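You operate a simulated robot arm through the tools that you are given. There is no shell and no other tool.

The job below is to be done with a simulated robot arm. You get a single attempt, and the scene is never put back.

Task
Push the half-on handlebar grip home and tighten its screw and end plug.
Fine: slacken the clamp screw first. Where these are worked on the way, their far stop is far enough and under half their travel is too little: clamp screw.

It is judged by the outcome, as a careful person would: the job done as asked, and still so three seconds after it is handed in. It fails if anything else is knocked over, pushed out of place, dropped, spilled or broken.

Robot
A 6-joint arm with a two-finger parallel gripper, fixed in place. Base frame: the origin is on the floor under the middle of its stand, x ahead of it, y to its left, z up. Readings come in m, degrees, newtons and seconds.
With the tool pointing down near the work surface it reaches from about 0.14 to 0.64 m from the base axis. Its first joint turns from -66.0 to 66.0 degrees. Payload 2.9 kg.
Tool frame: the origin (TCP) lies between the finger pads and is the grasp point; the fingertips stand 0.03 m ahead of it; z points along the fingers, y is the line along which they close. Largest opening 0.11 m; finger width 0.02, thickness 0.01; the body of the gripper, 0.048 by 0.112 m, starts 0.055 m behind the TCP.
Orientation is that of the tool frame in the base frame, as [roll, pitch, yaw] about the fixed x, y, z axes, in that order (R = Rz(yaw) Ry(pitch) Rx(roll)). With the fingers straight down and closing along the base's y, the tool's x points along the base's -x, its y along +y and its z along -z.

Tools
- The arm moves only by the tool nudge_tool. Its argument "motion" is a list of rows, each a list of 7 numbers: the shift along the base's x, y, z in units of 150 mm (1.0 is 150 mm), then the turn, a rotation vector about the base's x, y, z in units of 120 degrees (1.0 is 120 degrees), then the closure, from 0 (fully open) to 1 (shut). In form: [[tx, ty, tz, rx, ry, rz, claw], ...]. A call has 1 to 20 rows; each row is the pose to reach, as a shift and turn from the pose commanded when the call began. A call with a number of a shift or a turn outside -1 to 1 is refused whole. A row lasts 0.2 s, in which the tool goes at most 0.05 m and 8.6 degrees; a call with a longer step from one row to the next is refused whole, and so is a gripper value outside its range. A pose out of reach is approached as far as the arm can. The call stops where the force on the tool passes 40 N (or 10 N more than at its start, if that is more) or the arm is blocked; 0.2 s more then pass. Each finger travels about 0.108 m/s and halts on what it meets, pressing with about 36 N; the grip force reading is that of the motor and also rises with nothing between the fingers. The clock runs only during rows and for 0.2 s after the last one: add rows that repeat a pose to give the fingers time. The reply holds the time, the measured pose of the TCP, the force on the tool along the base axes, the opening and the grip force, in the units named above and with some noise, with the torque about the TCP (base axes, N m) and any sound that the robot's microphone picked up.
- Cameras (640 x 400 px; columns grow to the right, rows downward): "scene" is fixed at [0.0763, 0.4209, 1.4098]; the picture's right is [-0.80, -0.59, 0.00], its down [-0.15, 0.21, -0.97] and it looks along [0.57, -0.78, -0.26] (base axes); focal length 296 px, centre (320, 200). "wrist" rides on the gripper at [0.072, 0.017, -0.103] in the tool frame; the picture's right is [-0.23, 0.97, 0.00], its down [-0.76, -0.18, -0.62] and it looks along [-0.61, -0.14, 0.78] (tool axes); focal length 222 px, centre (320, 200). There is no depth. A picture from a camera that has moved, and an enlarged one, comes with that camera's place and axes in the base frame and with its lens. The place of the scene camera against the robot may be out by one fixed shift of up to 0.012 m in any direction.
- snapshot(camera): a new picture of that camera. The clock stands still meanwhile.
- zoom(camera, box): a new picture of the part [left, top, right, bottom] of that camera's present view, enlarged. The clock stands still meanwhile.
- finish_job(): hands the job in; it is judged then, once.

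Nothing tells you positions but the pictures and the camera data. Unless the task says otherwise, let go and move clear before handing in.

The tools are called after "Request:" by a JSON object that holds its "op" and its "data". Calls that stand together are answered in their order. nudge_tool: Moves the arm, as the interface text tells. Its arguments: {"type":"object","properties":{"motion":{"type":"array"}},"required":["motion"]} The other tools are called the same way: snapshot (camera) takes a picture; zoom (camera, box) takes an enlarged picture of a part of a camera's view; finish_job () hands the job in.

At the start:

```text
time: 0.0
eef_pos: [0.3176, 0.0054, 1.3539]
orientation: [-180.0, 0.0, -179.9]
wrist_force: [-1.0, 0.4, -0.4]
ft_torque: [-0.02, 0.0, 0.0]
width: 0.1101
gripper_force: 0.1
```

scene: 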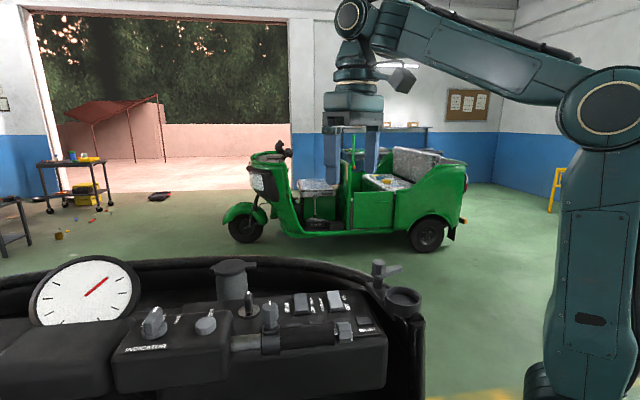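
wrist: 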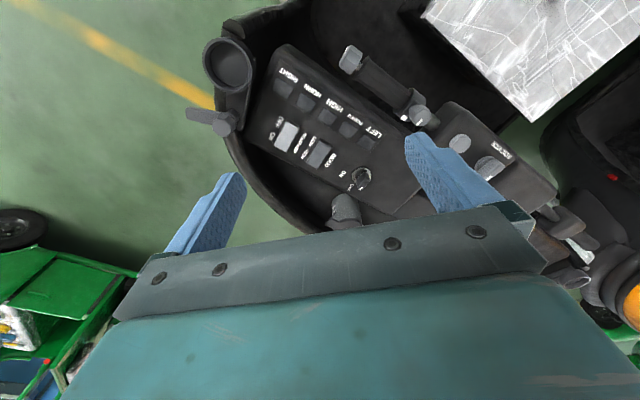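

I see a vehicle dashboard with dials, switches, and a handlebar-like tube with a clamp in the foreground. I'll look closer at both views before moving anything.

Request:
{"op": "zoom", "data": {"camera": "scene", "box": [100, 250, 440, 400]}}

Request:
{"op": "zoom", "data": {"camera": "wrist", "box": [190, 0, 640, 280]}}

Request:
{"op": "zoom", "data": {"camera": "scene", "box": [220, 280, 380, 380]}}

```text
1.88 times, centred on (270, 325) of scene
camera zoom: at [0.0763, 0.4209, 1.4098], right [-0.8, -0.59, 0.0], down [-0.15, 0.21, -0.97], along [0.57, -0.78, -0.26], focal length 558 px, centre (414, -35)
```

zoom: 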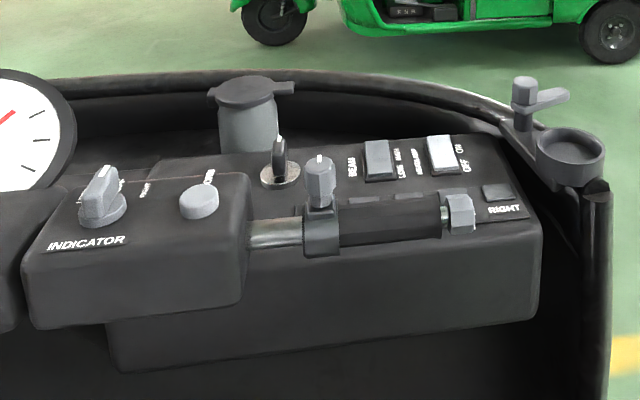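

```text
1.42 times, centred on (415, 140) of wrist
camera zoom: at [0.2456, 0.023, 1.4576], right [0.23, 0.97, 0.0], down [0.76, -0.18, 0.62], along [0.61, -0.14, -0.78], focal length 316 px, centre (185, 285)
```

zoom: 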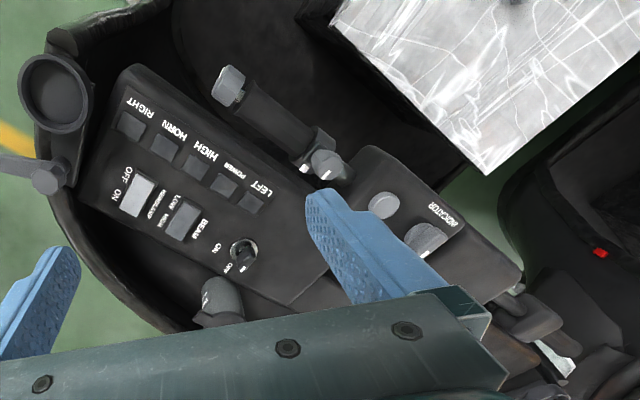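

```text
4.00 times, centred on (300, 330) of scene
camera zoom: at [0.0763, 0.4209, 1.4098], right [-0.8, -0.59, 0.0], down [-0.15, 0.21, -0.97], along [0.57, -0.78, -0.26], focal length 1186 px, centre (400, -320)
```

zoom: 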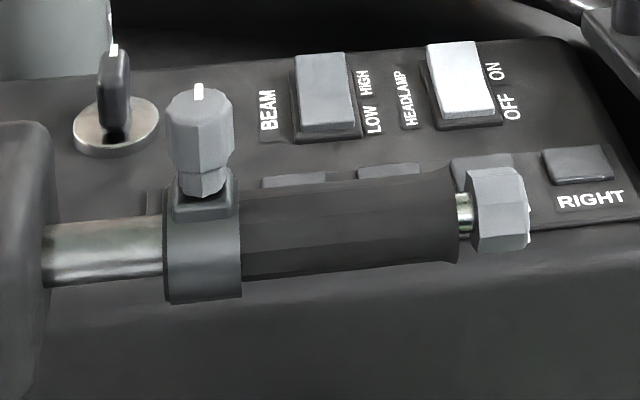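

The half-on grip sits on a tube whose axis runs at about 45° in x-y. The clamp screw knob is near [0.38, 0.14, 1.13] and the hex end plug near [0.30, 0.056, 1.065]. I'll move the wrist camera closer, staying well above everything, to refine these positions.

Request:
{"op": "nudge_tool", "data": {"motion": [[-0.1, 0.2, -0.15, 0, 0, 0, 0], [-0.2, 0.4, -0.3, 0, 0, 0, 0], [-0.3, 0.55, -0.45, 0, 0, 0, 0], [-0.3, 0.55, -0.45, 0, 0, 0, 0]]}}

Request:
{"op": "snapshot", "data": {"camera": "wrist"}}

Request:
{"op": "snapshot", "data": {"camera": "scene"}}

```text
time: 1.0
eef_pos: [0.2722, 0.0877, 1.2861]
orientation: [179.8, 0.1, 179.9]
wrist_force: [0.1, 0.1, 0.3]
ft_torque: [0.01, -0.01, -0.02]
width: 0.1099
gripper_force: 0.2
```

```text
taken
camera wrist: at [0.2007, 0.1062, 1.3898], right [0.23, 0.97, 0.0], down [0.76, -0.18, 0.62], along [0.61, -0.14, -0.78], focal length 222 px, centre (320, 200)
```

wrist: 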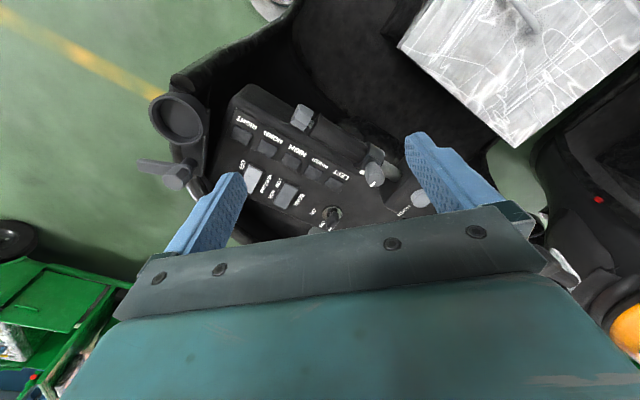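

```text
taken
```

scene: 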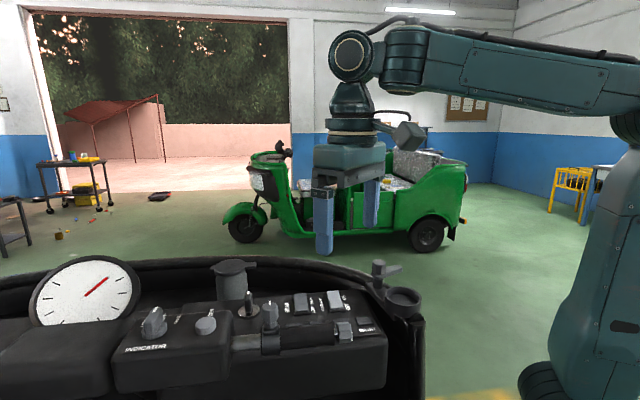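

The view is clear from here. I'll zoom in on the wrist view to triangulate the screw, collar, grip and plug.

Request:
{"op": "zoom", "data": {"camera": "wrist", "box": [260, 80, 420, 180]}}

Request:
{"op": "zoom", "data": {"camera": "wrist", "box": [180, 60, 460, 235]}}

Request:
{"op": "zoom", "data": {"camera": "scene", "box": [280, 180, 400, 260]}}

```text
4.00 times, centred on (340, 130) of wrist
camera zoom: at [0.2007, 0.1062, 1.3898], right [0.23, 0.97, 0.0], down [0.76, -0.18, 0.62], along [0.61, -0.14, -0.78], focal length 888 px, centre (240, 480)
```

zoom: 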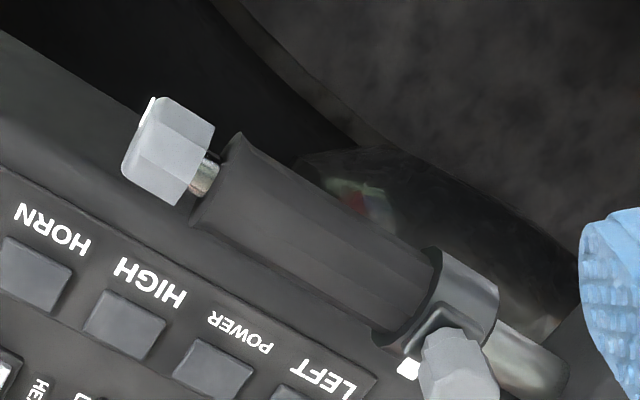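

```text
2.29 times, centred on (320, 148) of wrist
camera zoom: at [0.2007, 0.1062, 1.3898], right [0.23, 0.97, 0.0], down [0.76, -0.18, 0.62], along [0.61, -0.14, -0.78], focal length 508 px, centre (320, 320)
```

zoom: 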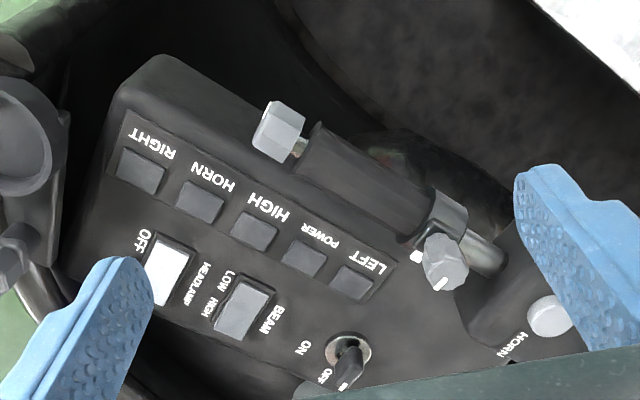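

```text
5.00 times, centred on (340, 220) of scene
camera zoom: at [0.0763, 0.4209, 1.4098], right [-0.8, -0.59, 0.0], down [-0.15, 0.21, -0.97], along [0.57, -0.78, -0.26], focal length 1482 px, centre (220, 100)
```

zoom: 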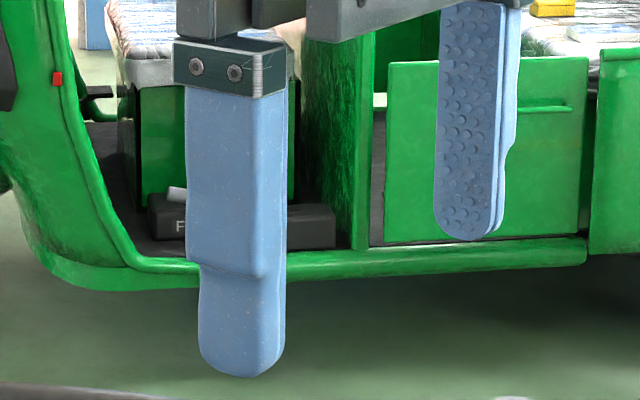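

Triangulation puts the knob near (0.38, 0.138, 1.13), with the tube running along (+x, +y). The key and horn button are a safe distance away. I'll hover above the knob for a close-up.

Request:
{"op": "nudge_tool", "data": {"motion": [[0.2, 0.1, -0.1, 0, 0, 0, 0], [0.4, 0.2, -0.2, 0, 0, 0, 0], [0.55, 0.3, -0.3, 0, 0, 0, 0], [0.68, 0.31, -0.4, 0, 0, 0, 0], [0.68, 0.31, -0.4, 0, 0, 0, 0]]}}

Request:
{"op": "snapshot", "data": {"camera": "wrist"}}

Request:
{"op": "snapshot", "data": {"camera": "scene"}}

```text
time: 2.2
eef_pos: [0.375, 0.1348, 1.2258]
orientation: [180.0, 0.1, -180.0]
wrist_force: [0.3, 0.0, -0.7]
ft_torque: [-0.01, -0.02, 0.01]
width: 0.1098
gripper_force: 0.1
```

```text
taken
camera wrist: at [0.3024, 0.153, 1.3298], right [0.23, 0.97, 0.0], down [0.76, -0.18, 0.62], along [0.61, -0.14, -0.78], focal length 222 px, centre (320, 200)
```

wrist: 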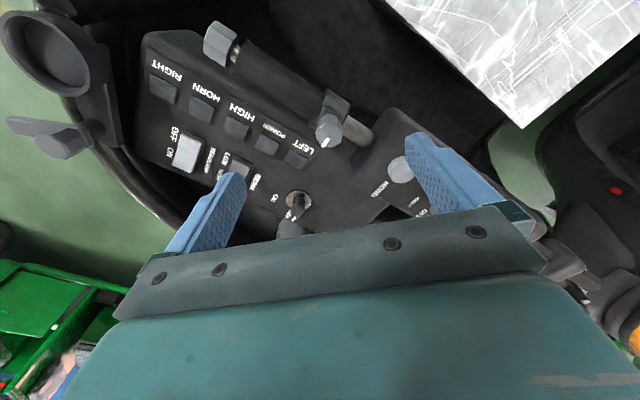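

```text
taken
```

scene: 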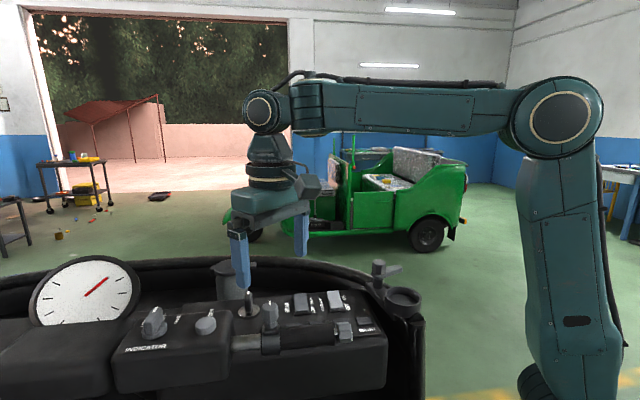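

The knob is in clear view just below the gripper. I'll zoom in for its exact position and facet orientation.

Request:
{"op": "zoom", "data": {"camera": "wrist", "box": [280, 80, 400, 155]}}

Request:
{"op": "zoom", "data": {"camera": "wrist", "box": [190, 10, 350, 110]}}

Request:
{"op": "zoom", "data": {"camera": "scene", "box": [220, 200, 380, 300]}}

Request:
{"op": "zoom", "data": {"camera": "scene", "box": [225, 285, 305, 335]}}

Request:
{"op": "zoom", "data": {"camera": "scene", "box": [300, 305, 380, 355]}}

```text
5.33 times, centred on (340, 118) of wrist
camera zoom: at [0.3024, 0.153, 1.3298], right [0.23, 0.97, 0.0], down [0.76, -0.18, 0.62], along [0.61, -0.14, -0.78], focal length 1185 px, centre (213, 640)
```

zoom: 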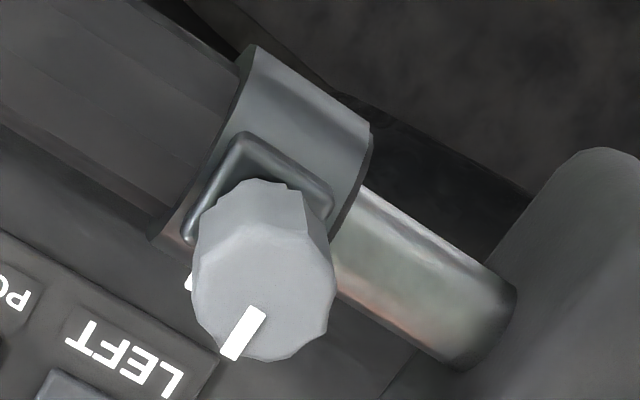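

```text
4.00 times, centred on (270, 60) of wrist
camera zoom: at [0.3024, 0.153, 1.3298], right [0.23, 0.97, 0.0], down [0.76, -0.18, 0.62], along [0.61, -0.14, -0.78], focal length 888 px, centre (520, 760)
```

zoom: 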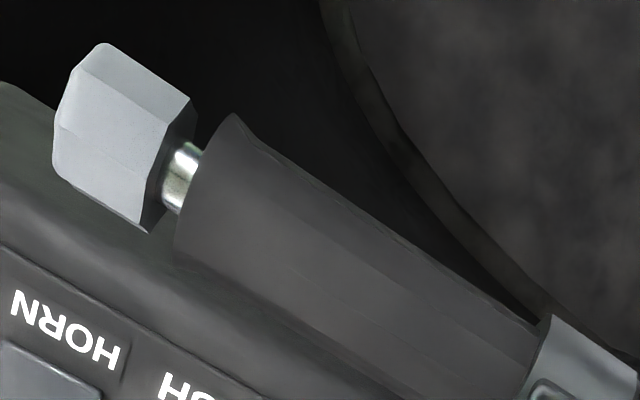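

```text
4.00 times, centred on (300, 250) of scene
camera zoom: at [0.0763, 0.4209, 1.4098], right [-0.8, -0.59, 0.0], down [-0.15, 0.21, -0.97], along [0.57, -0.78, -0.26], focal length 1186 px, centre (400, 0)
```

zoom: 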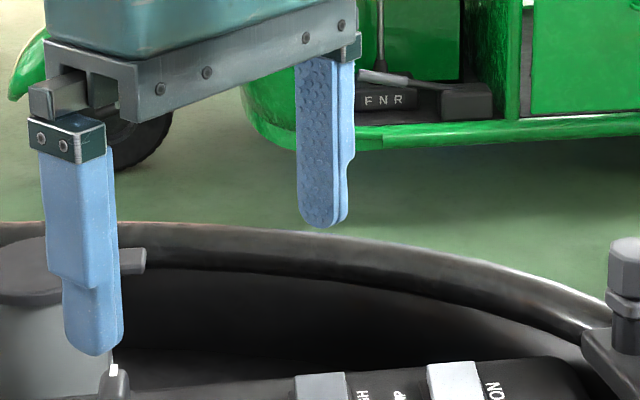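

```text
8.00 times, centred on (265, 310) of scene
camera zoom: at [0.0763, 0.4209, 1.4098], right [-0.8, -0.59, 0.0], down [-0.15, 0.21, -0.97], along [0.57, -0.78, -0.26], focal length 2372 px, centre (760, -680)
```

zoom: 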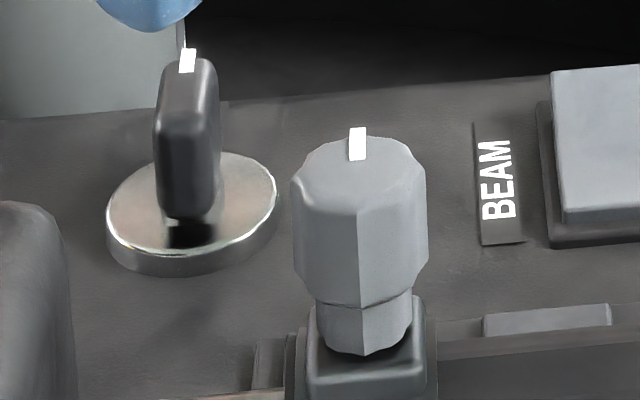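

```text
8.00 times, centred on (340, 330) of scene
camera zoom: at [0.0763, 0.4209, 1.4098], right [-0.8, -0.59, 0.0], down [-0.15, 0.21, -0.97], along [0.57, -0.78, -0.26], focal length 2372 px, centre (160, -840)
```

zoom: 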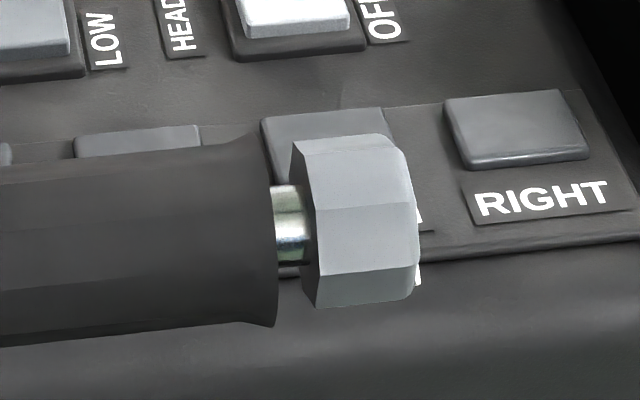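

The knob top is at (0.389, 0.143, 1.119), about 26 mm wide and 20 mm tall. The bar axis runs at 45° in x-y, roughly 1.07 m high. I'll centre over the knob, pre-rotate clockwise by 60° and narrow the opening to about 5 cm.

Request:
{"op": "nudge_tool", "data": {"motion": [[0.03, 0.02, 0, 0, 0, -0.065, 0.2], [0.06, 0.04, 0, 0, 0, -0.13, 0.4], [0.096, 0.055, 0, 0, 0, -0.195, 0.545], [0.096, 0.055, 0, 0, 0, -0.26, 0.545], [0.096, 0.055, 0, 0, 0, -0.325, 0.545], [0.096, 0.055, 0, 0, 0, -0.39, 0.545], [0.096, 0.055, 0, 0, 0, -0.455, 0.545], [0.096, 0.055, 0, 0, 0, -0.5, 0.545], [0.096, 0.055, 0, 0, 0, -0.5, 0.545]]}}

Request:
{"op": "snapshot", "data": {"camera": "wrist"}}

Request:
{"op": "snapshot", "data": {"camera": "scene"}}

```text
time: 4.2
eef_pos: [0.389, 0.1433, 1.2265]
orientation: [179.9, 0.0, 120.0]
wrist_force: [-0.3, 0.2, -0.5]
ft_torque: [-0.03, 0.01, -0.03]
width: 0.05
gripper_force: 0.0
```

```text
taken
camera wrist: at [0.368, 0.2147, 1.3303], right [0.96, 0.29, 0.0], down [0.23, -0.75, 0.62], along [0.18, -0.6, -0.78], focal length 222 px, centre (320, 200)
```

wrist: 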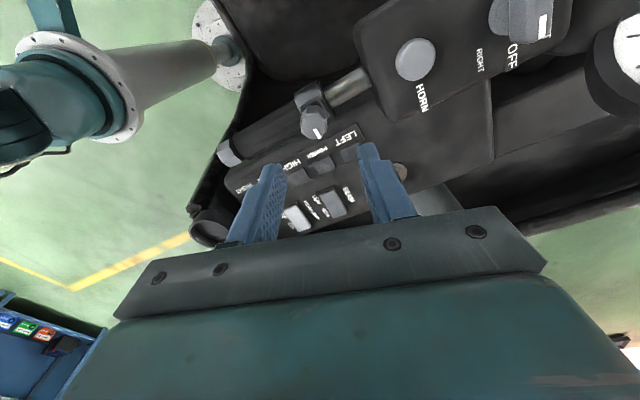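

```text
taken
```

scene: 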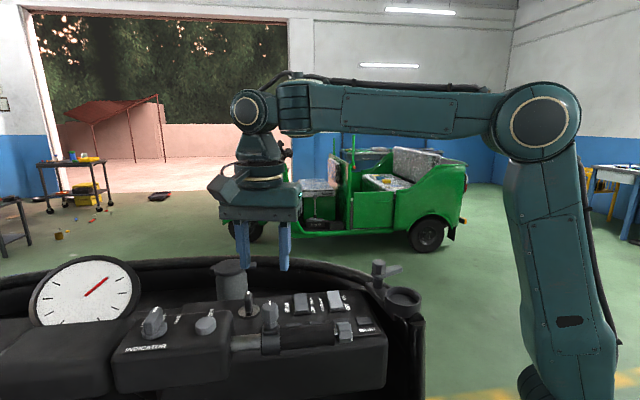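

The gripper rotated as expected. I'll zoom in to check the knob's position relative to the tool axis.

Request:
{"op": "zoom", "data": {"camera": "wrist", "box": [270, 70, 390, 145]}}

Request:
{"op": "zoom", "data": {"camera": "wrist", "box": [200, 80, 360, 180]}}

```text
5.33 times, centred on (330, 108) of wrist
camera zoom: at [0.368, 0.2147, 1.3303], right [0.96, 0.29, 0.0], down [0.23, -0.75, 0.62], along [0.18, -0.6, -0.78], focal length 1185 px, centre (267, 693)
```

zoom: 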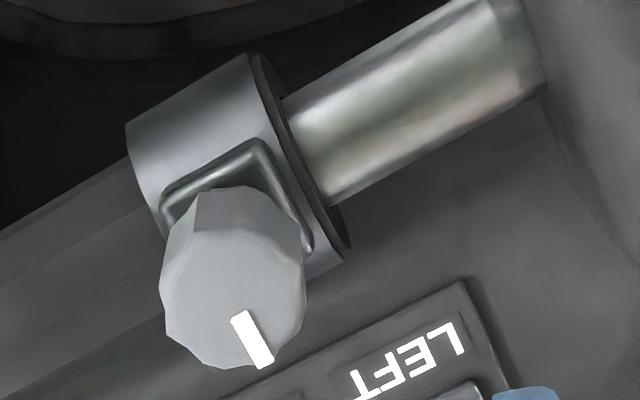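

```text
4.00 times, centred on (280, 130) of wrist
camera zoom: at [0.368, 0.2147, 1.3303], right [0.96, 0.29, 0.0], down [0.23, -0.75, 0.62], along [0.18, -0.6, -0.78], focal length 888 px, centre (480, 480)
```

zoom: 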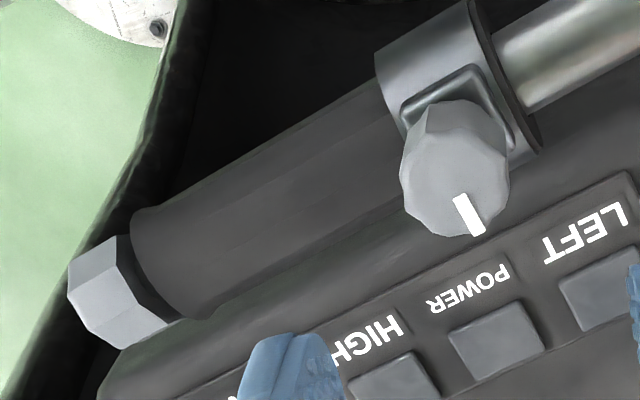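

Intersecting the new view with the earlier one gives a better fix: knob top (0.383, 0.1435, 1.135), bar axis at z≈1.084, plug (0.298, 0.063). I'll drop to just above the knob and recheck alignment before lowering around it.

Request:
{"op": "nudge_tool", "data": {"motion": [[-0.04, 0.005, -0.12, 0, 0, 0, 0.545], [-0.04, 0.005, -0.25, 0, 0, 0, 0.545], [-0.04, 0.005, -0.33, 0, 0, 0, 0.545], [-0.04, 0.005, -0.33, 0, 0, 0, 0.545]]}}

Request:
{"op": "zoom", "data": {"camera": "wrist", "box": [200, 80, 440, 230]}}

Request:
{"op": "zoom", "data": {"camera": "scene", "box": [190, 230, 350, 330]}}

```text
time: 5.2
eef_pos: [0.3832, 0.1434, 1.1768]
orientation: [-180.0, 0.0, 120.1]
wrist_force: [0.9, -0.2, 0.4]
ft_torque: [-0.02, 0.02, -0.03]
width: 0.0497
gripper_force: 0.0
```

```text
2.67 times, centred on (320, 155) of wrist
camera zoom: at [0.362, 0.2156, 1.2803], right [0.96, 0.29, 0.0], down [0.23, -0.75, 0.62], along [0.18, -0.6, -0.78], focal length 592 px, centre (320, 320)
```

zoom: 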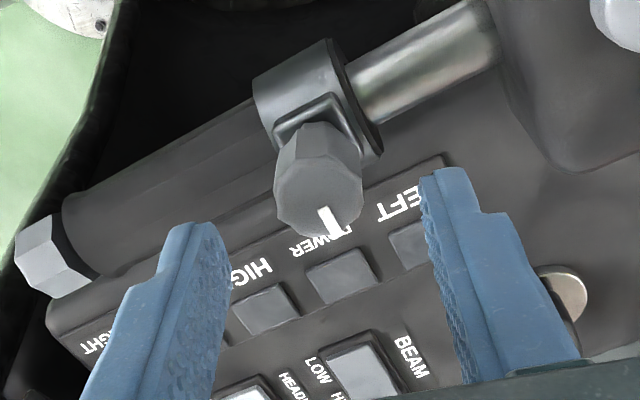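

```text
4.00 times, centred on (270, 280) of scene
camera zoom: at [0.0763, 0.4209, 1.4098], right [-0.8, -0.59, 0.0], down [-0.15, 0.21, -0.97], along [0.57, -0.78, -0.26], focal length 1186 px, centre (520, -120)
```

zoom: 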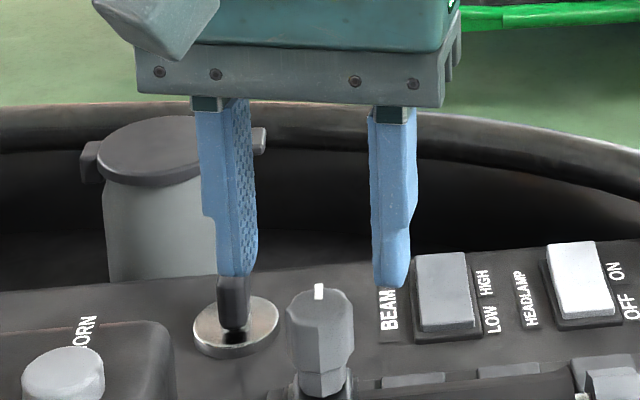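

The knob is centred between the fingers. I'll lower to TCP z≈1.139 so the tips stay above the collar block, then close on the knob.

Request:
{"op": "nudge_tool", "data": {"motion": [[0, 0.005, -0.1, 0, 0, 0, 0.545], [0, 0.005, -0.2, 0, 0, 0, 0.545], [0, 0.005, -0.25, 0, 0, 0, 0.545], [0, 0.005, -0.25, 0, 0, 0, 0.545]]}}

Request:
{"op": "zoom", "data": {"camera": "scene", "box": [210, 260, 330, 335]}}

Request:
{"op": "zoom", "data": {"camera": "wrist", "box": [200, 80, 440, 230]}}

```text
time: 6.2
eef_pos: [0.3822, 0.1437, 1.1397]
orientation: [-180.0, 0.0, 120.0]
wrist_force: [-0.4, -0.1, 1.2]
ft_torque: [0.03, 0.02, 0.03]
width: 0.0502
gripper_force: 0.1
```

```text
5.33 times, centred on (270, 298) of scene
camera zoom: at [0.0763, 0.4209, 1.4098], right [-0.8, -0.59, 0.0], down [-0.15, 0.21, -0.97], along [0.57, -0.78, -0.26], focal length 1581 px, centre (587, -320)
```

zoom: 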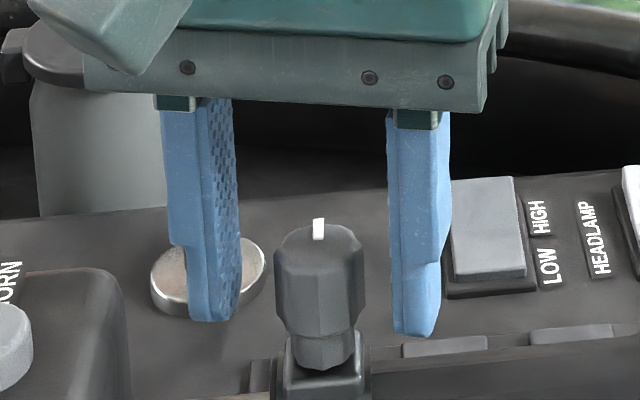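

```text
2.67 times, centred on (320, 155) of wrist
camera zoom: at [0.3617, 0.2167, 1.2431], right [0.96, 0.29, 0.0], down [0.23, -0.75, 0.62], along [0.18, -0.6, -0.78], focal length 592 px, centre (320, 320)
```

zoom: 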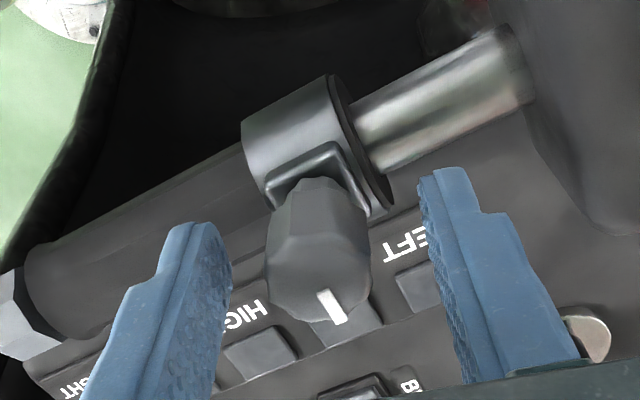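

The fingers straddle the knob cleanly, with the tips near the knob's lower edge. I'll close on it now.

Request:
{"op": "nudge_tool", "data": {"motion": [[0, 0, 0, 0, 0, 0, 0.7], [0, 0, 0, 0, 0, 0, 0.85], [0, 0, 0, 0, 0, 0, 1.0], [0, 0, 0, 0, 0, 0, 1.0]]}}

Request:
{"op": "zoom", "data": {"camera": "scene", "box": [210, 260, 330, 335]}}

Request:
{"op": "zoom", "data": {"camera": "wrist", "box": [200, 80, 440, 230]}}

```text
time: 7.2
eef_pos: [0.3826, 0.145, 1.1394]
orientation: [-180.0, 0.0, 120.1]
wrist_force: [-2.3, 1.6, 0.0]
ft_torque: [0.4, 0.56, -0.03]
width: 0.0249
gripper_force: 44.8
```

```text
5.33 times, centred on (270, 298) of scene
camera zoom: at [0.0763, 0.421, 1.4098], right [-0.8, -0.59, 0.0], down [-0.15, 0.21, -0.97], along [0.57, -0.78, -0.26], focal length 1581 px, centre (587, -320)
```

zoom: 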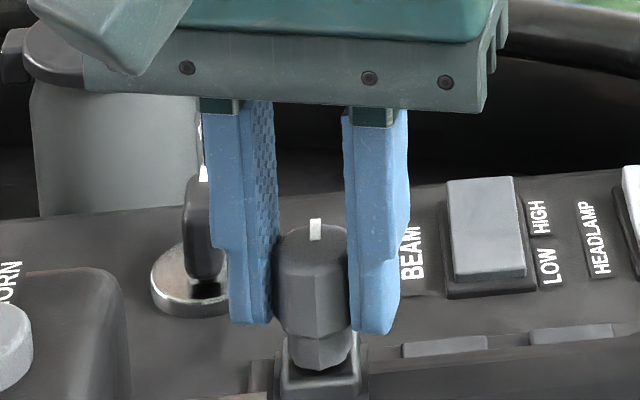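

```text
2.67 times, centred on (320, 155) of wrist
camera zoom: at [0.3616, 0.2169, 1.2431], right [0.96, 0.29, 0.0], down [0.23, -0.75, 0.62], along [0.18, -0.6, -0.78], focal length 592 px, centre (320, 320)
```

zoom: 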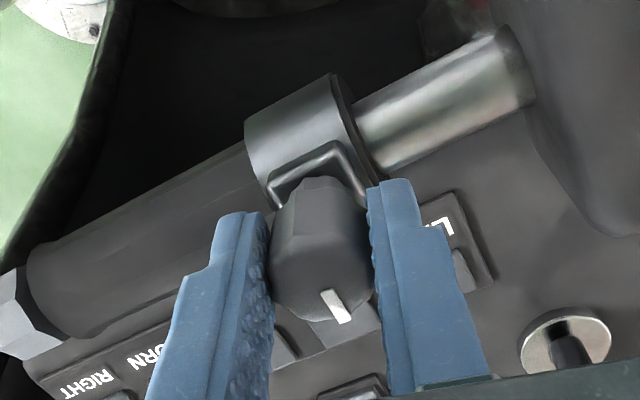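

The grip is good: width 24.9 mm and only small side forces. I'll turn counter-clockwise (slacken) by 36° first and check the response.

Request:
{"op": "nudge_tool", "data": {"motion": [[0, 0, 0, 0, 0, 0.05, 1], [0, 0, 0, 0, 0, 0.1, 1], [0, 0, 0, 0, 0, 0.15, 1], [0, 0, 0, 0, 0, 0.2, 1], [0, 0, 0, 0, 0, 0.25, 1], [0, 0, 0, 0, 0, 0.3, 1]]}}

Request:
{"op": "zoom", "data": {"camera": "scene", "box": [210, 260, 330, 335]}}

Request:
{"op": "zoom", "data": {"camera": "wrist", "box": [200, 80, 440, 230]}}

```text
time: 8.6
eef_pos: [0.3831, 0.1441, 1.1402]
orientation: [179.9, 0.0, 156.3]
wrist_force: [-5.9, 6.9, 2.0]
ft_torque: [0.19, 0.85, 0.01]
width: 0.025
gripper_force: 45.1
```

```text
5.33 times, centred on (270, 298) of scene
camera zoom: at [0.0761, 0.4211, 1.4098], right [-0.8, -0.59, 0.0], down [-0.15, 0.21, -0.97], along [0.57, -0.78, -0.26], focal length 1581 px, centre (587, -320)
```

zoom: 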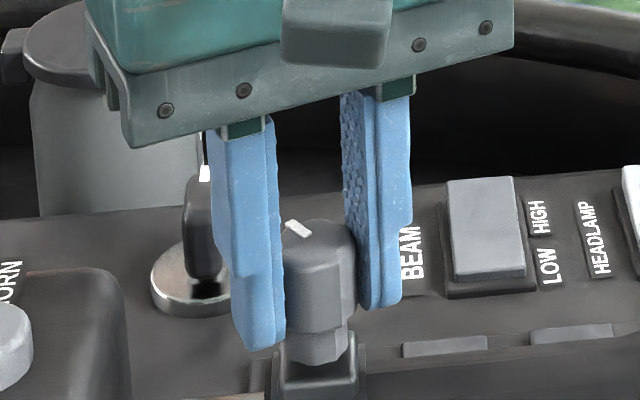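

```text
2.67 times, centred on (320, 155) of wrist
camera zoom: at [0.3235, 0.1899, 1.2431], right [0.6, 0.8, 0.0], down [0.63, -0.47, 0.62], along [0.5, -0.37, -0.78], focal length 592 px, centre (320, 320)
```

zoom: 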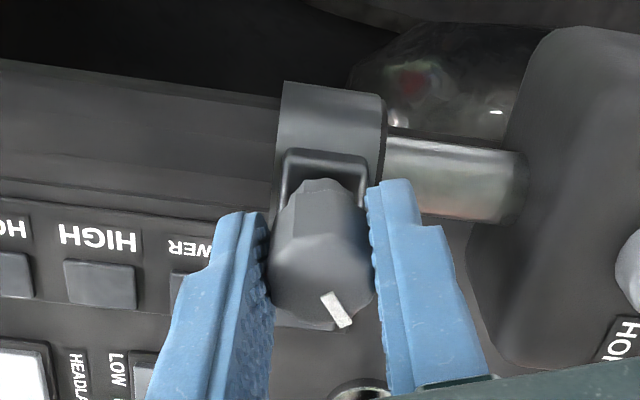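

The knob follows the gripper, so slackening works. I'll continue counter-clockwise, shifting slightly to relieve the side force.

Request:
{"op": "nudge_tool", "data": {"motion": [[-0.003, 0.004, 0, 0, 0, 0.05, 1], [-0.005, 0.006, 0, 0, 0, 0.1, 1], [-0.006, 0.007, 0, 0, 0, 0.15, 1], [-0.007, 0.008, 0, 0, 0, 0.2, 1], [-0.007, 0.008, 0, 0, 0, 0.25, 1], [-0.007, 0.008, 0, 0, 0, 0.3, 1], [-0.007, 0.008, 0, 0, 0, 0.35, 1]]}}

Request:
{"op": "zoom", "data": {"camera": "wrist", "box": [200, 80, 440, 230]}}

Request:
{"op": "zoom", "data": {"camera": "scene", "box": [210, 260, 330, 335]}}

```text
time: 10.2
eef_pos: [0.383, 0.1439, 1.1403]
orientation: [-180.0, 0.2, -162.1]
wrist_force: [23.6, -25.4, -1.6]
ft_torque: [-0.51, 0.23, -0.1]
width: 0.025
gripper_force: 44.9
```

```text
2.67 times, centred on (320, 155) of wrist
camera zoom: at [0.3096, 0.1386, 1.2429], right [-0.08, 1.0, 0.0], down [0.78, 0.06, 0.63], along [0.62, 0.05, -0.78], focal length 592 px, centre (320, 320)
```

zoom: 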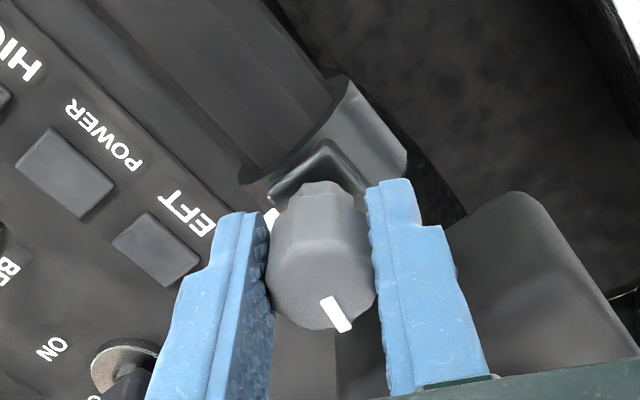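

```text
5.33 times, centred on (270, 298) of scene
camera zoom: at [0.0772, 0.4201, 1.41], right [-0.8, -0.59, 0.0], down [-0.15, 0.21, -0.97], along [0.57, -0.78, -0.26], focal length 1581 px, centre (587, -320)
```

zoom: 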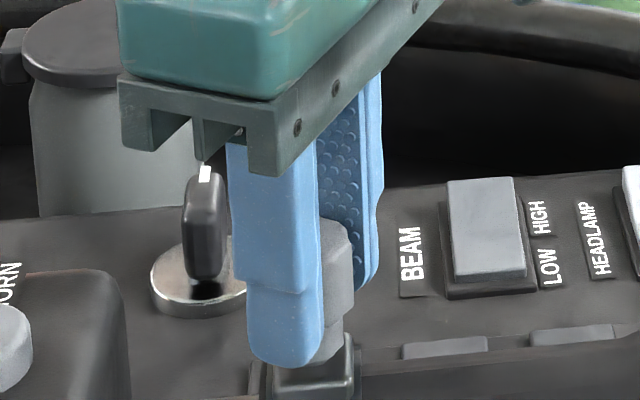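

The side force came from my overcorrection: the joint is stiff, about 27 N/mm. I'll shift back about 0.9 mm to relieve it and keep turning counter-clockwise.

Request:
{"op": "nudge_tool", "data": {"motion": [[0.003, -0.003, 0, 0, 0, 0.02, 1], [0.006, -0.006, 0, 0, 0, 0.07, 1], [0.006, -0.006, 0, 0, 0, 0.12, 1], [0.006, -0.006, 0, 0, 0, 0.17, 1], [0.006, -0.006, 0, 0, 0, 0.22, 1], [0.006, -0.006, 0, 0, 0, 0.27, 1], [0.006, -0.006, 0, 0, 0, 0.32, 1], [0.006, -0.006, 0, 0, 0, 0.37, 1]]}}

Request:
{"op": "zoom", "data": {"camera": "wrist", "box": [200, 80, 440, 230]}}

Request:
{"op": "zoom", "data": {"camera": "scene", "box": [190, 240, 350, 340]}}

```text
time: 12.0
eef_pos: [0.3844, 0.1431, 1.1394]
orientation: [179.9, 0.0, -117.8]
wrist_force: [23.7, -24.2, -4.2]
ft_torque: [-0.04, -0.32, -0.65]
width: 0.0249
gripper_force: 45.0
```

```text
2.67 times, centred on (320, 155) of wrist
camera zoom: at [0.3361, 0.0875, 1.2431], right [-0.76, 0.66, 0.0], down [0.51, 0.59, 0.62], along [0.41, 0.47, -0.78], focal length 592 px, centre (320, 320)
```

zoom: 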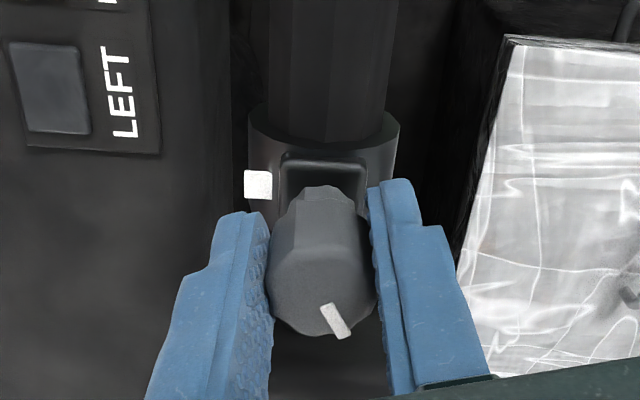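

```text
4.00 times, centred on (270, 290) of scene
camera zoom: at [0.0772, 0.4201, 1.41], right [-0.8, -0.59, 0.0], down [-0.15, 0.21, -0.97], along [0.57, -0.78, -0.26], focal length 1186 px, centre (520, -160)
```

zoom: 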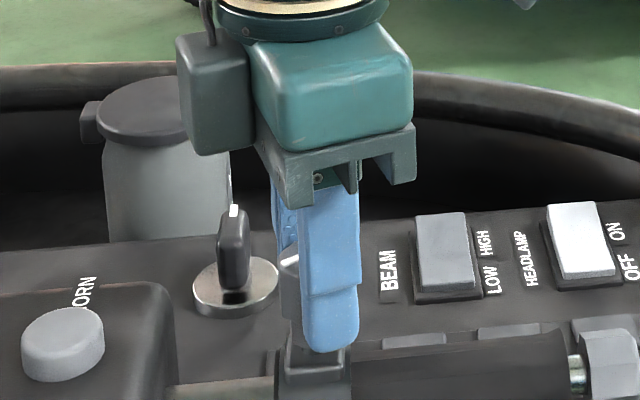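

The knob has turned about 122°. Torque about z is now −0.65 N·m, so it may be nearing its stop. I'll relieve the side force and try turning a little further.

Request:
{"op": "nudge_tool", "data": {"motion": [[0.003, -0.003, 0, 0, 0, 0.0, 1], [0.006, -0.006, 0, 0, 0, 0.0, 1], [0.006, -0.006, 0, 0, 0, 0.03, 1], [0.006, -0.006, 0, 0, 0, 0.06, 1], [0.006, -0.006, 0, 0, 0, 0.09, 1]]}}

Request:
{"op": "zoom", "data": {"camera": "wrist", "box": [200, 80, 440, 230]}}

```text
time: 13.2
eef_pos: [0.3839, 0.1435, 1.1395]
orientation: [180.0, 0.1, -106.9]
wrist_force: [21.5, -20.4, -3.5]
ft_torque: [-0.35, -0.77, -0.42]
width: 0.0255
gripper_force: 45.0
```

```text
2.67 times, centred on (320, 155) of wrist
camera zoom: at [0.3479, 0.0792, 1.2433], right [-0.87, 0.5, 0.0], down [0.39, 0.68, 0.62], along [0.31, 0.54, -0.78], focal length 592 px, centre (320, 320)
```

zoom: 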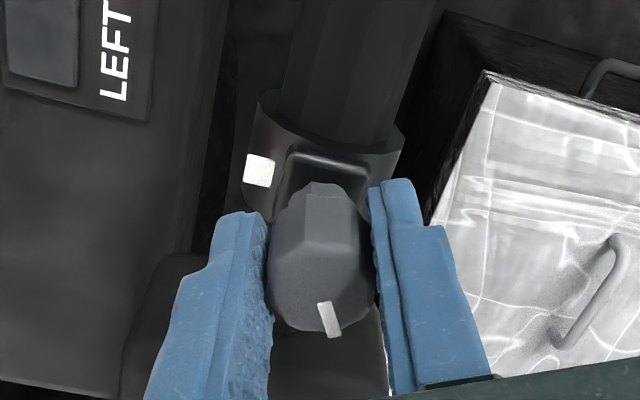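

The knob has reached its slack stop: the gripper turned further but the mark slipped back within the grip. I'll open, lift clear and inspect.

Request:
{"op": "nudge_tool", "data": {"motion": [[0, 0, 0, 0, 0, 0, 0.7], [0, 0, 0, 0, 0, 0, 0.545], [0, 0, 0, 0, 0, 0, 0.545]]}}

Request:
{"op": "nudge_tool", "data": {"motion": [[0, 0, 0.1, 0, 0, 0, 0.545], [0, 0, 0.25, 0, 0, 0, 0.545], [0, 0, 0.4, 0, 0, 0, 0.545], [0, 0, 0.5, 0, 0, 0, 0.545], [0, 0, 0.5, 0, 0, 0, 0.545]]}}

Request:
{"op": "snapshot", "data": {"camera": "wrist"}}

Request:
{"op": "zoom", "data": {"camera": "scene", "box": [220, 280, 380, 380]}}

```text
time: 14.0
eef_pos: [0.3838, 0.144, 1.141]
orientation: [179.9, 0.0, -106.7]
wrist_force: [0.7, 0.4, 0.4]
ft_torque: [-0.03, -0.01, 0.01]
width: 0.0501
gripper_force: 0.0
```

```text
time: 15.2
eef_pos: [0.3828, 0.1445, 1.2143]
orientation: [-180.0, 0.1, -106.9]
wrist_force: [0.1, -0.1, 0.7]
ft_torque: [-0.01, -0.05, 0.02]
width: 0.0501
gripper_force: 0.0
```

```text
taken
camera wrist: at [0.347, 0.0803, 1.3181], right [-0.87, 0.5, 0.0], down [0.39, 0.68, 0.62], along [0.31, 0.54, -0.78], focal length 222 px, centre (320, 200)
```

wrist: 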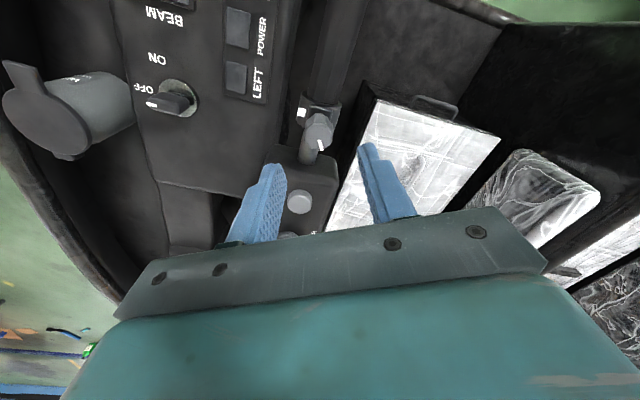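

```text
4.00 times, centred on (300, 330) of scene
camera zoom: at [0.0763, 0.4209, 1.4098], right [-0.8, -0.59, 0.0], down [-0.15, 0.21, -0.97], along [0.57, -0.78, -0.26], focal length 1186 px, centre (400, -320)
```

zoom: 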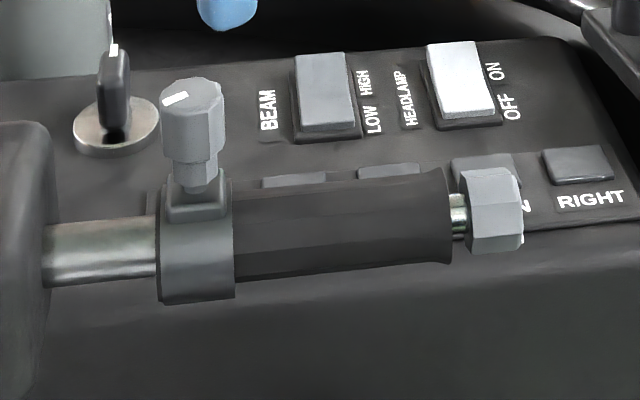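

The grip and plug slid a few millimetres together towards the box, so the clamp is loose. I'll zoom in to check the knob mark's angle.

Request:
{"op": "zoom", "data": {"camera": "wrist", "box": [270, 80, 390, 155]}}

Request:
{"op": "zoom", "data": {"camera": "scene", "box": [225, 285, 305, 335]}}

```text
5.33 times, centred on (330, 118) of wrist
camera zoom: at [0.347, 0.0803, 1.3181], right [-0.87, 0.5, 0.0], down [0.39, 0.68, 0.62], along [0.31, 0.54, -0.78], focal length 1185 px, centre (267, 640)
```

zoom: 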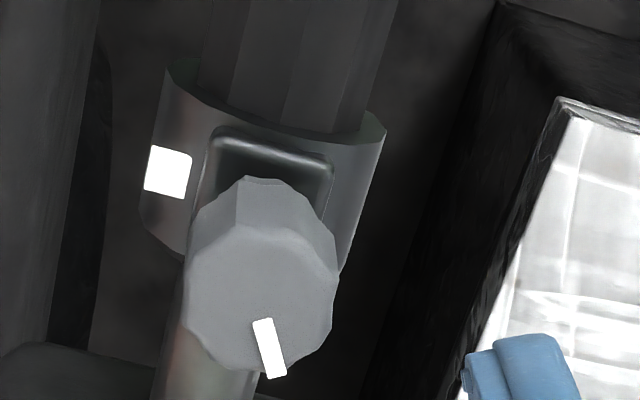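

```text
8.00 times, centred on (265, 310) of scene
camera zoom: at [0.0763, 0.4209, 1.4098], right [-0.8, -0.59, 0.0], down [-0.15, 0.21, -0.97], along [0.57, -0.78, -0.26], focal length 2372 px, centre (760, -680)
```

zoom: 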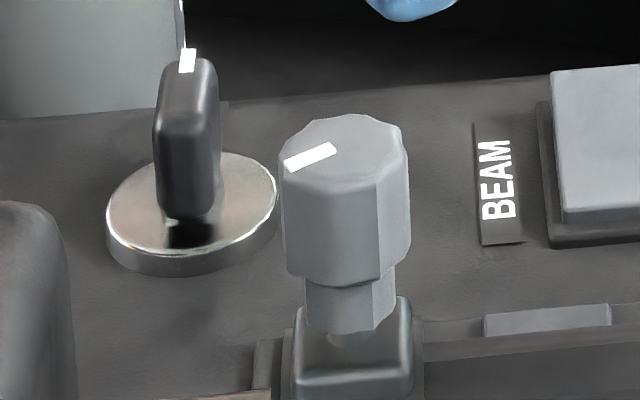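

The mark turned about 120° to a clear stop, so the screw is slack. Next I'll align the tool across the bar (yaw 225°) above the middle of the grip so I can grasp and slide it.

Request:
{"op": "nudge_tool", "data": {"motion": [[-0.07, -0.065, 0, 0, 0, -0.06, 0.36], [-0.14, -0.13, 0, 0, 0, -0.12, 0.36], [-0.21, -0.195, 0, 0, 0, -0.18, 0.36], [-0.285, -0.261, 0, 0, 0, -0.235, 0.36], [-0.285, -0.261, 0, 0, 0, -0.235, 0.36]]}}

Request:
{"op": "snapshot", "data": {"camera": "wrist"}}

Request:
{"op": "zoom", "data": {"camera": "wrist", "box": [200, 0, 440, 150]}}

Request:
{"op": "snapshot", "data": {"camera": "scene"}}

```text
time: 16.4
eef_pos: [0.3403, 0.1045, 1.2136]
orientation: [-179.9, 0.0, -135.0]
wrist_force: [0.2, -0.1, -0.1]
ft_torque: [-0.01, 0.02, 0.03]
width: 0.0702
gripper_force: 0.0
```

```text
taken
camera wrist: at [0.278, 0.0665, 1.3177], right [-0.53, 0.85, 0.0], down [0.66, 0.41, 0.62], along [0.53, 0.33, -0.78], focal length 222 px, centre (320, 200)
```

wrist: 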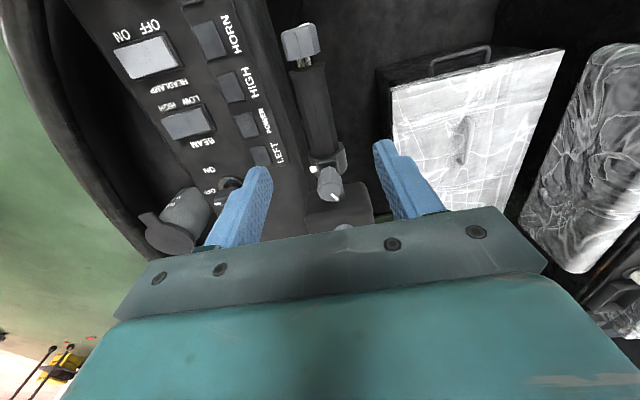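

```text
2.67 times, centred on (320, 75) of wrist
camera zoom: at [0.278, 0.0665, 1.3177], right [-0.53, 0.85, 0.0], down [0.66, 0.41, 0.62], along [0.53, 0.33, -0.78], focal length 592 px, centre (320, 533)
```

zoom: 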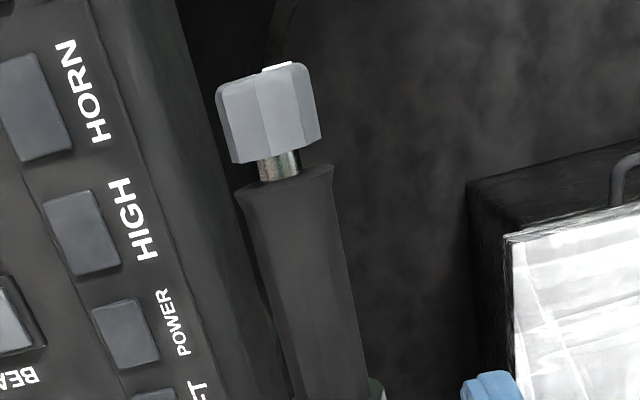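

```text
taken
```

scene: 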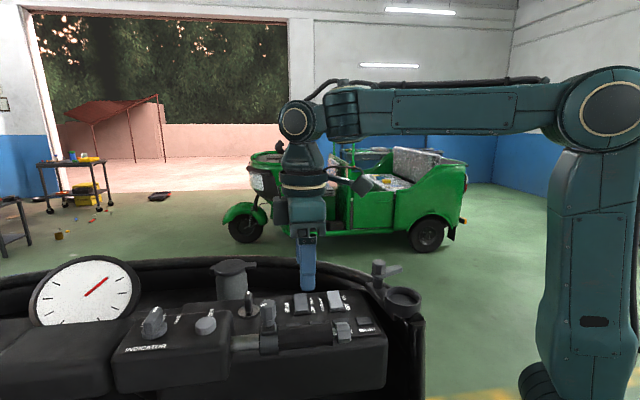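

The bar axis now fits well: x−y = 0.2377, 45°, z≈1.084. I'll lower over the mid-grip with a 7 cm opening, checking partway.

Request:
{"op": "nudge_tool", "data": {"motion": [[0.001, -0.006, -0.2, 0, 0, 0, 0.36], [0.001, -0.006, -0.4, 0, 0, 0, 0.36], [0.001, -0.006, -0.55, 0, 0, 0, 0.36], [0.001, -0.006, -0.55, 0, 0, 0, 0.36]]}}

Request:
{"op": "zoom", "data": {"camera": "wrist", "box": [200, 0, 440, 150]}}

Request:
{"op": "zoom", "data": {"camera": "scene", "box": [220, 260, 380, 360]}}

```text
time: 17.4
eef_pos: [0.3396, 0.1036, 1.1314]
orientation: [180.0, -0.1, -134.8]
wrist_force: [0.1, -0.3, -0.2]
ft_torque: [0.0, -0.01, 0.01]
width: 0.0704
gripper_force: 0.0
```

```text
2.67 times, centred on (320, 75) of wrist
camera zoom: at [0.2774, 0.0647, 1.2353], right [-0.53, 0.85, 0.0], down [0.66, 0.41, 0.62], along [0.53, 0.33, -0.78], focal length 592 px, centre (320, 533)
```

zoom: 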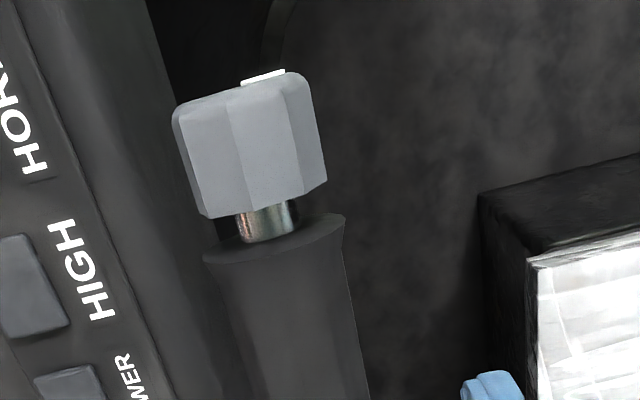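

```text
4.00 times, centred on (300, 310) of scene
camera zoom: at [0.0763, 0.4209, 1.4098], right [-0.8, -0.59, 0.0], down [-0.15, 0.21, -0.97], along [0.57, -0.78, -0.26], focal length 1186 px, centre (400, -240)
```

zoom: 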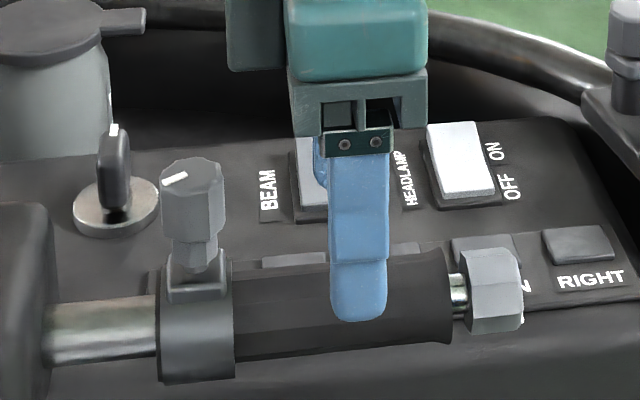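

The near finger lines up with the middle of the grip. I'll lower the rest of the way to axis height.

Request:
{"op": "nudge_tool", "data": {"motion": [[0.005, -0.003, -0.1, 0, 0, 0, 0.36], [0.005, -0.003, -0.2, 0, 0, 0, 0.36], [0.005, -0.003, -0.29, 0, 0, 0, 0.36], [0.005, -0.003, -0.29, 0, 0, 0, 0.36]]}}

Request:
{"op": "snapshot", "data": {"camera": "wrist"}}

Request:
{"op": "zoom", "data": {"camera": "scene", "box": [220, 260, 380, 360]}}

```text
time: 18.4
eef_pos: [0.343, 0.1029, 1.0883]
orientation: [180.0, 0.0, -135.0]
wrist_force: [0.6, 0.0, 0.9]
ft_torque: [0.01, 0.0, -0.01]
width: 0.0704
gripper_force: 0.1
```

```text
taken
camera wrist: at [0.2797, 0.0642, 1.1913], right [-0.53, 0.85, 0.0], down [0.66, 0.41, 0.62], along [0.53, 0.33, -0.78], focal length 222 px, centre (320, 200)
```

wrist: 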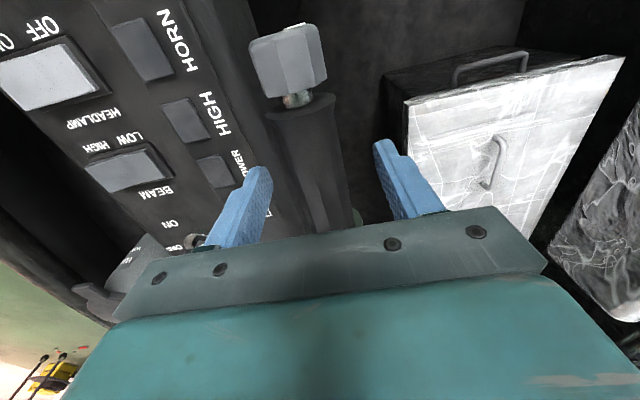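

```text
4.00 times, centred on (300, 310) of scene
camera zoom: at [0.0763, 0.4209, 1.4098], right [-0.8, -0.59, 0.0], down [-0.15, 0.21, -0.97], along [0.57, -0.78, -0.26], focal length 1186 px, centre (400, -240)
```

zoom: 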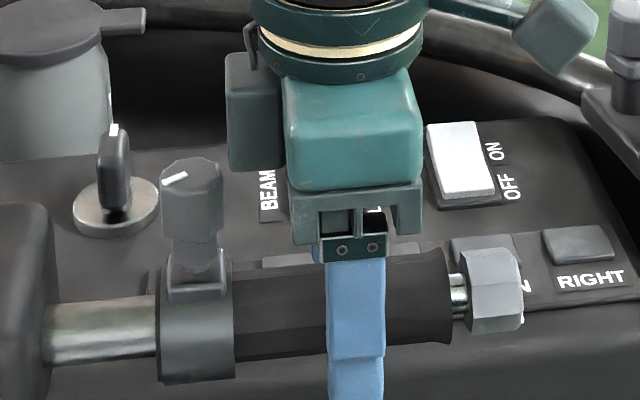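

The fingers straddle the grip with clearance on both sides. I'll close on it now.

Request:
{"op": "nudge_tool", "data": {"motion": [[0, 0, 0, 0, 0, 0, 0.5], [0, 0, 0, 0, 0, 0, 0.62], [0, 0, 0, 0, 0, 0, 0.75], [0, 0, 0, 0, 0, 0, 0.85], [0, 0, 0, 0, 0, 0, 1.0], [0, 0, 0, 0, 0, 0, 1.0]]}}

Request:
{"op": "zoom", "data": {"camera": "scene", "box": [220, 260, 380, 360]}}

```text
time: 19.8
eef_pos: [0.343, 0.1033, 1.0872]
orientation: [179.9, 0.1, -135.0]
wrist_force: [8.4, -8.6, -4.2]
ft_torque: [-0.19, -0.19, -0.01]
width: 0.0342
gripper_force: 45.4
```

```text
4.00 times, centred on (300, 310) of scene
camera zoom: at [0.0767, 0.4206, 1.4099], right [-0.8, -0.59, 0.0], down [-0.15, 0.21, -0.97], along [0.57, -0.78, -0.26], focal length 1186 px, centre (400, -240)
```

zoom: 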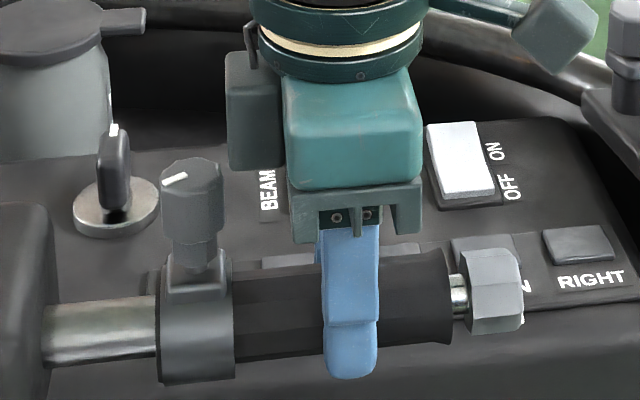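

The grip is held at 34 mm. I'll start sliding it along the bar toward the box, 10 mm first, and watch the force.

Request:
{"op": "nudge_tool", "data": {"motion": [[0.012, 0.008, 0, 0, 0, 0, 1], [0.025, 0.021, 0, 0, 0, 0, 1], [0.037, 0.033, 0, 0, 0, 0, 1], [0.049, 0.045, 0, 0, 0, 0, 1]]}}

Request:
{"op": "zoom", "data": {"camera": "scene", "box": [220, 260, 380, 360]}}

```text
time: 20.8
eef_pos: [0.3506, 0.11, 1.0872]
orientation: [179.9, 0.0, -135.1]
wrist_force: [12.6, -16.4, -10.4]
ft_torque: [-0.54, 0.18, 0.16]
width: 0.0342
gripper_force: 45.0
```

```text
4.00 times, centred on (300, 310) of scene
camera zoom: at [0.0769, 0.4204, 1.4099], right [-0.8, -0.59, 0.0], down [-0.15, 0.21, -0.97], along [0.57, -0.78, -0.26], focal length 1186 px, centre (400, -240)
```

zoom: 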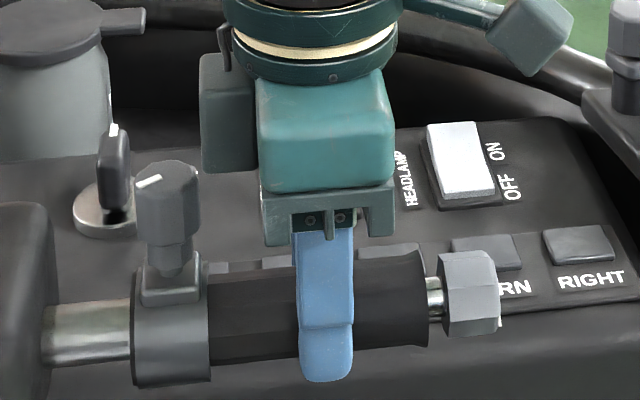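

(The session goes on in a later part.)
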